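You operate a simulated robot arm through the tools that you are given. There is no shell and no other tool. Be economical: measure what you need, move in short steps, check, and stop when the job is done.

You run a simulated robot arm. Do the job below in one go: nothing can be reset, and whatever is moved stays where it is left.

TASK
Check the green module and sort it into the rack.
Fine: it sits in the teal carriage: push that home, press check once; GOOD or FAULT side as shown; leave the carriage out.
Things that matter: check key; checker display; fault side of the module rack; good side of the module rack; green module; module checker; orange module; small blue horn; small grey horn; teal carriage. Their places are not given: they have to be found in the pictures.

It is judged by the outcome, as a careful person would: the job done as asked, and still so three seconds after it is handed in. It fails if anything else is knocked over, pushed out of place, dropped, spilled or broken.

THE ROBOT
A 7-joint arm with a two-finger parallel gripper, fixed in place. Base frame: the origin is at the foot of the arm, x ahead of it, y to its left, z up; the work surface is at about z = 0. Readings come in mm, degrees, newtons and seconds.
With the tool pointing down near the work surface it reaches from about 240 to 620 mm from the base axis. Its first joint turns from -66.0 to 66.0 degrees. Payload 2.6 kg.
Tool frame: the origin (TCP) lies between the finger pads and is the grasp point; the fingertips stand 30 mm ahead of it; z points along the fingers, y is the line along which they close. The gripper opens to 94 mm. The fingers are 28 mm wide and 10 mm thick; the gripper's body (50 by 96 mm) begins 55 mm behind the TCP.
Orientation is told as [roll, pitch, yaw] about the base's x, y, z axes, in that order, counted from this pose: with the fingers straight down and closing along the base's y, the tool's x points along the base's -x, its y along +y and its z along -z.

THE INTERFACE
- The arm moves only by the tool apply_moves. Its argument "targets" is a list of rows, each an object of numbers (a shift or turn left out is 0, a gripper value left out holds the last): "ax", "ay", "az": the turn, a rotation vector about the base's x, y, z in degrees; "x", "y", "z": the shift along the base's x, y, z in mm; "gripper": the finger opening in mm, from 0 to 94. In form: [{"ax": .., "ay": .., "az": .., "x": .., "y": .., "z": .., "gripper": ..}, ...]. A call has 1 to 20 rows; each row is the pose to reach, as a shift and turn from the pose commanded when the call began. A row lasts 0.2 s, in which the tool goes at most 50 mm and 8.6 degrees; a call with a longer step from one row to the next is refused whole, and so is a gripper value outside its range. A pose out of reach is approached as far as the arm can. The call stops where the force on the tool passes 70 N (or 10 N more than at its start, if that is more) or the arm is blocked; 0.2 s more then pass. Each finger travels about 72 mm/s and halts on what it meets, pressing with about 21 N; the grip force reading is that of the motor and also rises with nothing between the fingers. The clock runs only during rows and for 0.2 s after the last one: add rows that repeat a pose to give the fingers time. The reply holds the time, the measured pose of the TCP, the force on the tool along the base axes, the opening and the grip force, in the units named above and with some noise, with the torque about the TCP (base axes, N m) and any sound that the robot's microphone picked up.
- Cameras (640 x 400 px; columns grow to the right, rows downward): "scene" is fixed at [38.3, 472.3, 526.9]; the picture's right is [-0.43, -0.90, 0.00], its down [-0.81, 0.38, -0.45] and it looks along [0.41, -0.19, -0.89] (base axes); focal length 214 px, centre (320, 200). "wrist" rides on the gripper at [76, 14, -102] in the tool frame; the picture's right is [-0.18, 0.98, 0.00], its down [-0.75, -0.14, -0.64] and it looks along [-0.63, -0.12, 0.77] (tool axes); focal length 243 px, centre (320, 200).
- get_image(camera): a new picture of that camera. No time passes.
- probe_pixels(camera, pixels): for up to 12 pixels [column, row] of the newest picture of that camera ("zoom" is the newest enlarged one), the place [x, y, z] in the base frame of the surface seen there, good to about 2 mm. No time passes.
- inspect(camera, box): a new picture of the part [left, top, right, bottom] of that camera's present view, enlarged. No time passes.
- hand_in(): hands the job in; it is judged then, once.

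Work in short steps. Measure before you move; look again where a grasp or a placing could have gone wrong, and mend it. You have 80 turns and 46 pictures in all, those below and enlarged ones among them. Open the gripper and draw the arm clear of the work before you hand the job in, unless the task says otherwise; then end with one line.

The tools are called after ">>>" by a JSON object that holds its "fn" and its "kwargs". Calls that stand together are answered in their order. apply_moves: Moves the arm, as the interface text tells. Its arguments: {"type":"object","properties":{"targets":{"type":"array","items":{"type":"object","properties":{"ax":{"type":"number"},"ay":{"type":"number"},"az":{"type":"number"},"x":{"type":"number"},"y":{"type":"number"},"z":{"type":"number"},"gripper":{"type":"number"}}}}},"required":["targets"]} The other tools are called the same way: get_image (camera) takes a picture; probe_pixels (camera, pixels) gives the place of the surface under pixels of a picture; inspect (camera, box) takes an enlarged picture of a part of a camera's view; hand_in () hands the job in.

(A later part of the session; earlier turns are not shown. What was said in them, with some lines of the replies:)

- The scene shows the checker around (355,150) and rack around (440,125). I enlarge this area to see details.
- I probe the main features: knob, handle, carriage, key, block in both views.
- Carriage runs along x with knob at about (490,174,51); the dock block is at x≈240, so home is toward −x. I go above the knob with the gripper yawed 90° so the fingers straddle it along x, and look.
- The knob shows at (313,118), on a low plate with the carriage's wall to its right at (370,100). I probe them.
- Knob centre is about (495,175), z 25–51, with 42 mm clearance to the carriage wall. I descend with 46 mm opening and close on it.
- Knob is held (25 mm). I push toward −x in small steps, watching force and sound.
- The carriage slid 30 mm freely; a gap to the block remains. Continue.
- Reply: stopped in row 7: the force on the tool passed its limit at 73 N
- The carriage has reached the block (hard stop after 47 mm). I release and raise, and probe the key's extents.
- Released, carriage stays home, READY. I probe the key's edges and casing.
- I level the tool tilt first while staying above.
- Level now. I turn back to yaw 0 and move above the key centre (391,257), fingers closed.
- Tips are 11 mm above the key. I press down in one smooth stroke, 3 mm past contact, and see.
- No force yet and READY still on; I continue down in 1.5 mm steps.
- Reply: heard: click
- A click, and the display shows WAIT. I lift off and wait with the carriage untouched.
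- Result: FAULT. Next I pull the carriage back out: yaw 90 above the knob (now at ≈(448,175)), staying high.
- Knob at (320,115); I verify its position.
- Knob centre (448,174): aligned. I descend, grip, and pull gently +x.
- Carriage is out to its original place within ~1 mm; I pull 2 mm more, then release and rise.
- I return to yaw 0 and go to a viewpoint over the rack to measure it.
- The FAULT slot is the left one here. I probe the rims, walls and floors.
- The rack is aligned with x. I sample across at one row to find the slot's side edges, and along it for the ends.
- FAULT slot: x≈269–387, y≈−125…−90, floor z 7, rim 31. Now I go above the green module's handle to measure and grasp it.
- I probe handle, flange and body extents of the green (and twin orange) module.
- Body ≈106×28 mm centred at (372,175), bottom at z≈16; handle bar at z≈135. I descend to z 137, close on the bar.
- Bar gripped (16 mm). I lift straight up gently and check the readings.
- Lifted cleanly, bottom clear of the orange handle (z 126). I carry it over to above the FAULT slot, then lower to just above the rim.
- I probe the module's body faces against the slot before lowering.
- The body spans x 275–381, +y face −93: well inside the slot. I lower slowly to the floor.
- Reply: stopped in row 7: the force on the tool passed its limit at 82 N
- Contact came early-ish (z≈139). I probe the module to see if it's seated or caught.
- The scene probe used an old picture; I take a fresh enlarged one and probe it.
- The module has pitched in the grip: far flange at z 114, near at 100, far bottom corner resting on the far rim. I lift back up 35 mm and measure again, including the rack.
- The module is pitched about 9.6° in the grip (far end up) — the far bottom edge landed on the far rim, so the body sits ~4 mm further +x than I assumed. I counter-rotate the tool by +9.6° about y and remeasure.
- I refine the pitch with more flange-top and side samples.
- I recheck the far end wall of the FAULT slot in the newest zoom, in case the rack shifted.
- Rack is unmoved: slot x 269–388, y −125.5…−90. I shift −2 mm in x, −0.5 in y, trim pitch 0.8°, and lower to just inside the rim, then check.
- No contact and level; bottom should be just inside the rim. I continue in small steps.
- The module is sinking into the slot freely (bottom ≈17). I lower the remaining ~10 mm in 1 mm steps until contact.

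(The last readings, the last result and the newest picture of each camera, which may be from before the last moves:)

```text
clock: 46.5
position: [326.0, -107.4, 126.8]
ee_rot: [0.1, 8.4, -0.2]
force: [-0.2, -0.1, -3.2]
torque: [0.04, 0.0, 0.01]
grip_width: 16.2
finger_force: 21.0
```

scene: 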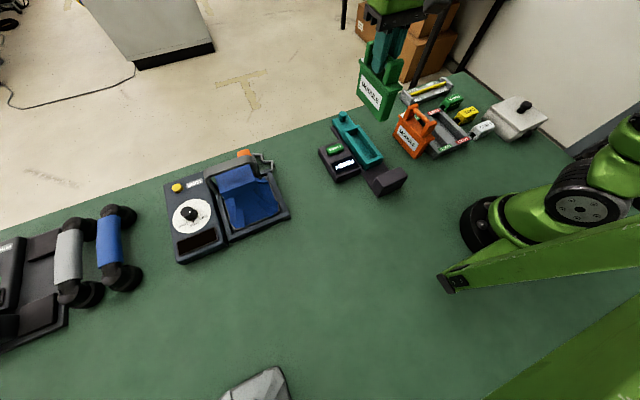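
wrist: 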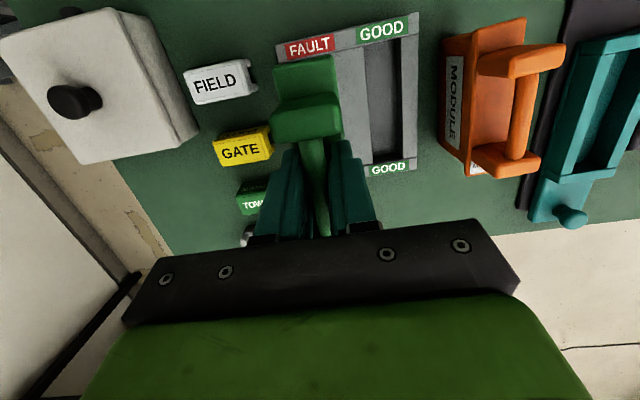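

>>> {"fn": "apply_moves", "kwargs": {"targets": [{"z": -1}, {"z": -2}, {"z": -2.7}]}}

>>> {"fn": "inspect", "kwargs": {"camera": "scene", "box": [400, 70, 480, 150]}}

```text
clock: 47.3
position: [327.6, -106.3, 123.9]
ee_rot: [0.1, 8.2, -0.2]
force: [2.5, 0.0, 12.2]
torque: [0.02, 0.61, -0.01]
grip_width: 15.9
finger_force: 21.1
```

```text
5.00 times, centred on (440, 110) of scene
```

zoom: 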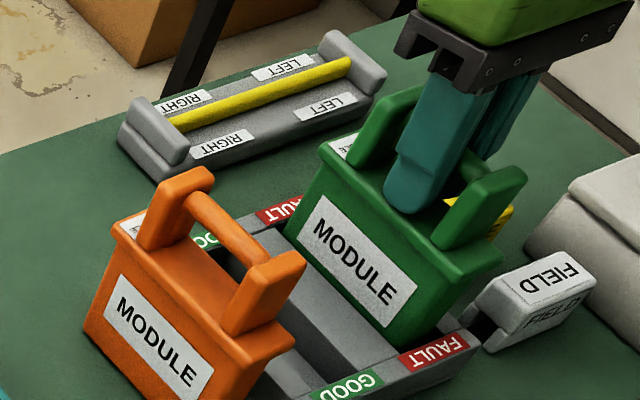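

Contact (12 N up). I verify the flange height (seated should be ≈92) and level.

>>> {"fn": "probe_pixels", "kwargs": {"camera": "zoom", "pixels": [[335, 155], [365, 190], [385, 207], [405, 222], [425, 238], [470, 258], [490, 255], [355, 240], [330, 140]]}}

```text
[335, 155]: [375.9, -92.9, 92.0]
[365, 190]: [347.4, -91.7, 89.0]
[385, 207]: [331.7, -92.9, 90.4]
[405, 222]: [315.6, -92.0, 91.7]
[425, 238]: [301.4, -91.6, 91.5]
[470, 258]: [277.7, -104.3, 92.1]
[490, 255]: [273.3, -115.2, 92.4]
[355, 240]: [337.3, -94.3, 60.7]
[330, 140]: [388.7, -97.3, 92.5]
```

Flange at z ≈92, level: seated. I open the fingers and rise straight up.

>>> {"fn": "apply_moves", "kwargs": {"targets": [{"z": 0.5, "gripper": 30}, {"z": 0.5, "gripper": 56}, {"z": 0.5, "gripper": 56}, {"z": 15}, {"z": 35}, {"z": 65}, {"z": 105}, {"z": 145}, {"z": 185}, {"z": 185, "ay": -8}]}}

>>> {"fn": "get_image", "kwargs": {"camera": "scene"}}

>>> {"fn": "inspect", "kwargs": {"camera": "scene", "box": [310, 70, 510, 200]}}

```text
clock: 49.5
position: [325.8, -108.0, 307.8]
ee_rot: [0.1, 0.4, -0.3]
force: [-0.7, -0.3, 0.3]
torque: [0.0, 0.01, 0.03]
grip_width: 55.9
finger_force: 0.1
```

```text
12 pictures are left
```

scene: 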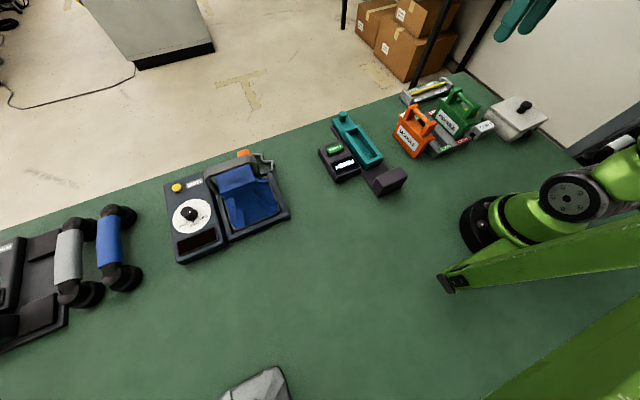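

```text
3.08 times, centred on (410, 135) of scene
```

zoom: 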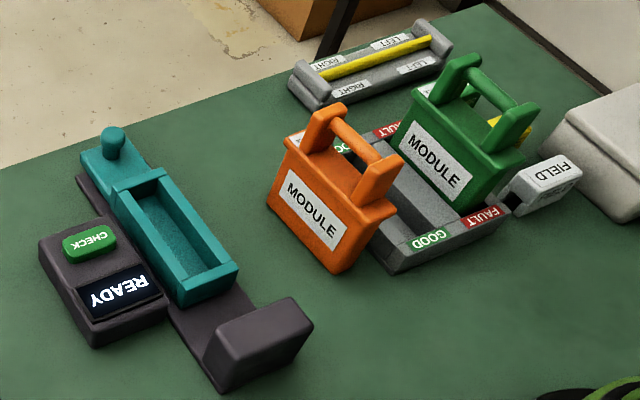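

The green module stands level in the FAULT slot, the carriage is out, the other objects look undisturbed, and the arm is clear with the gripper open. I hand in.

>>> {"fn": "hand_in", "kwargs": {}}

```text
The job is handed in.
```

The checker showed FAULT, so the green module is now in the FAULT side of the rack, level and seated, and the teal carriage is left out; on the first try at placing it, the module caught the rack's end rim, so I lifted it, straightened it and set it in again.
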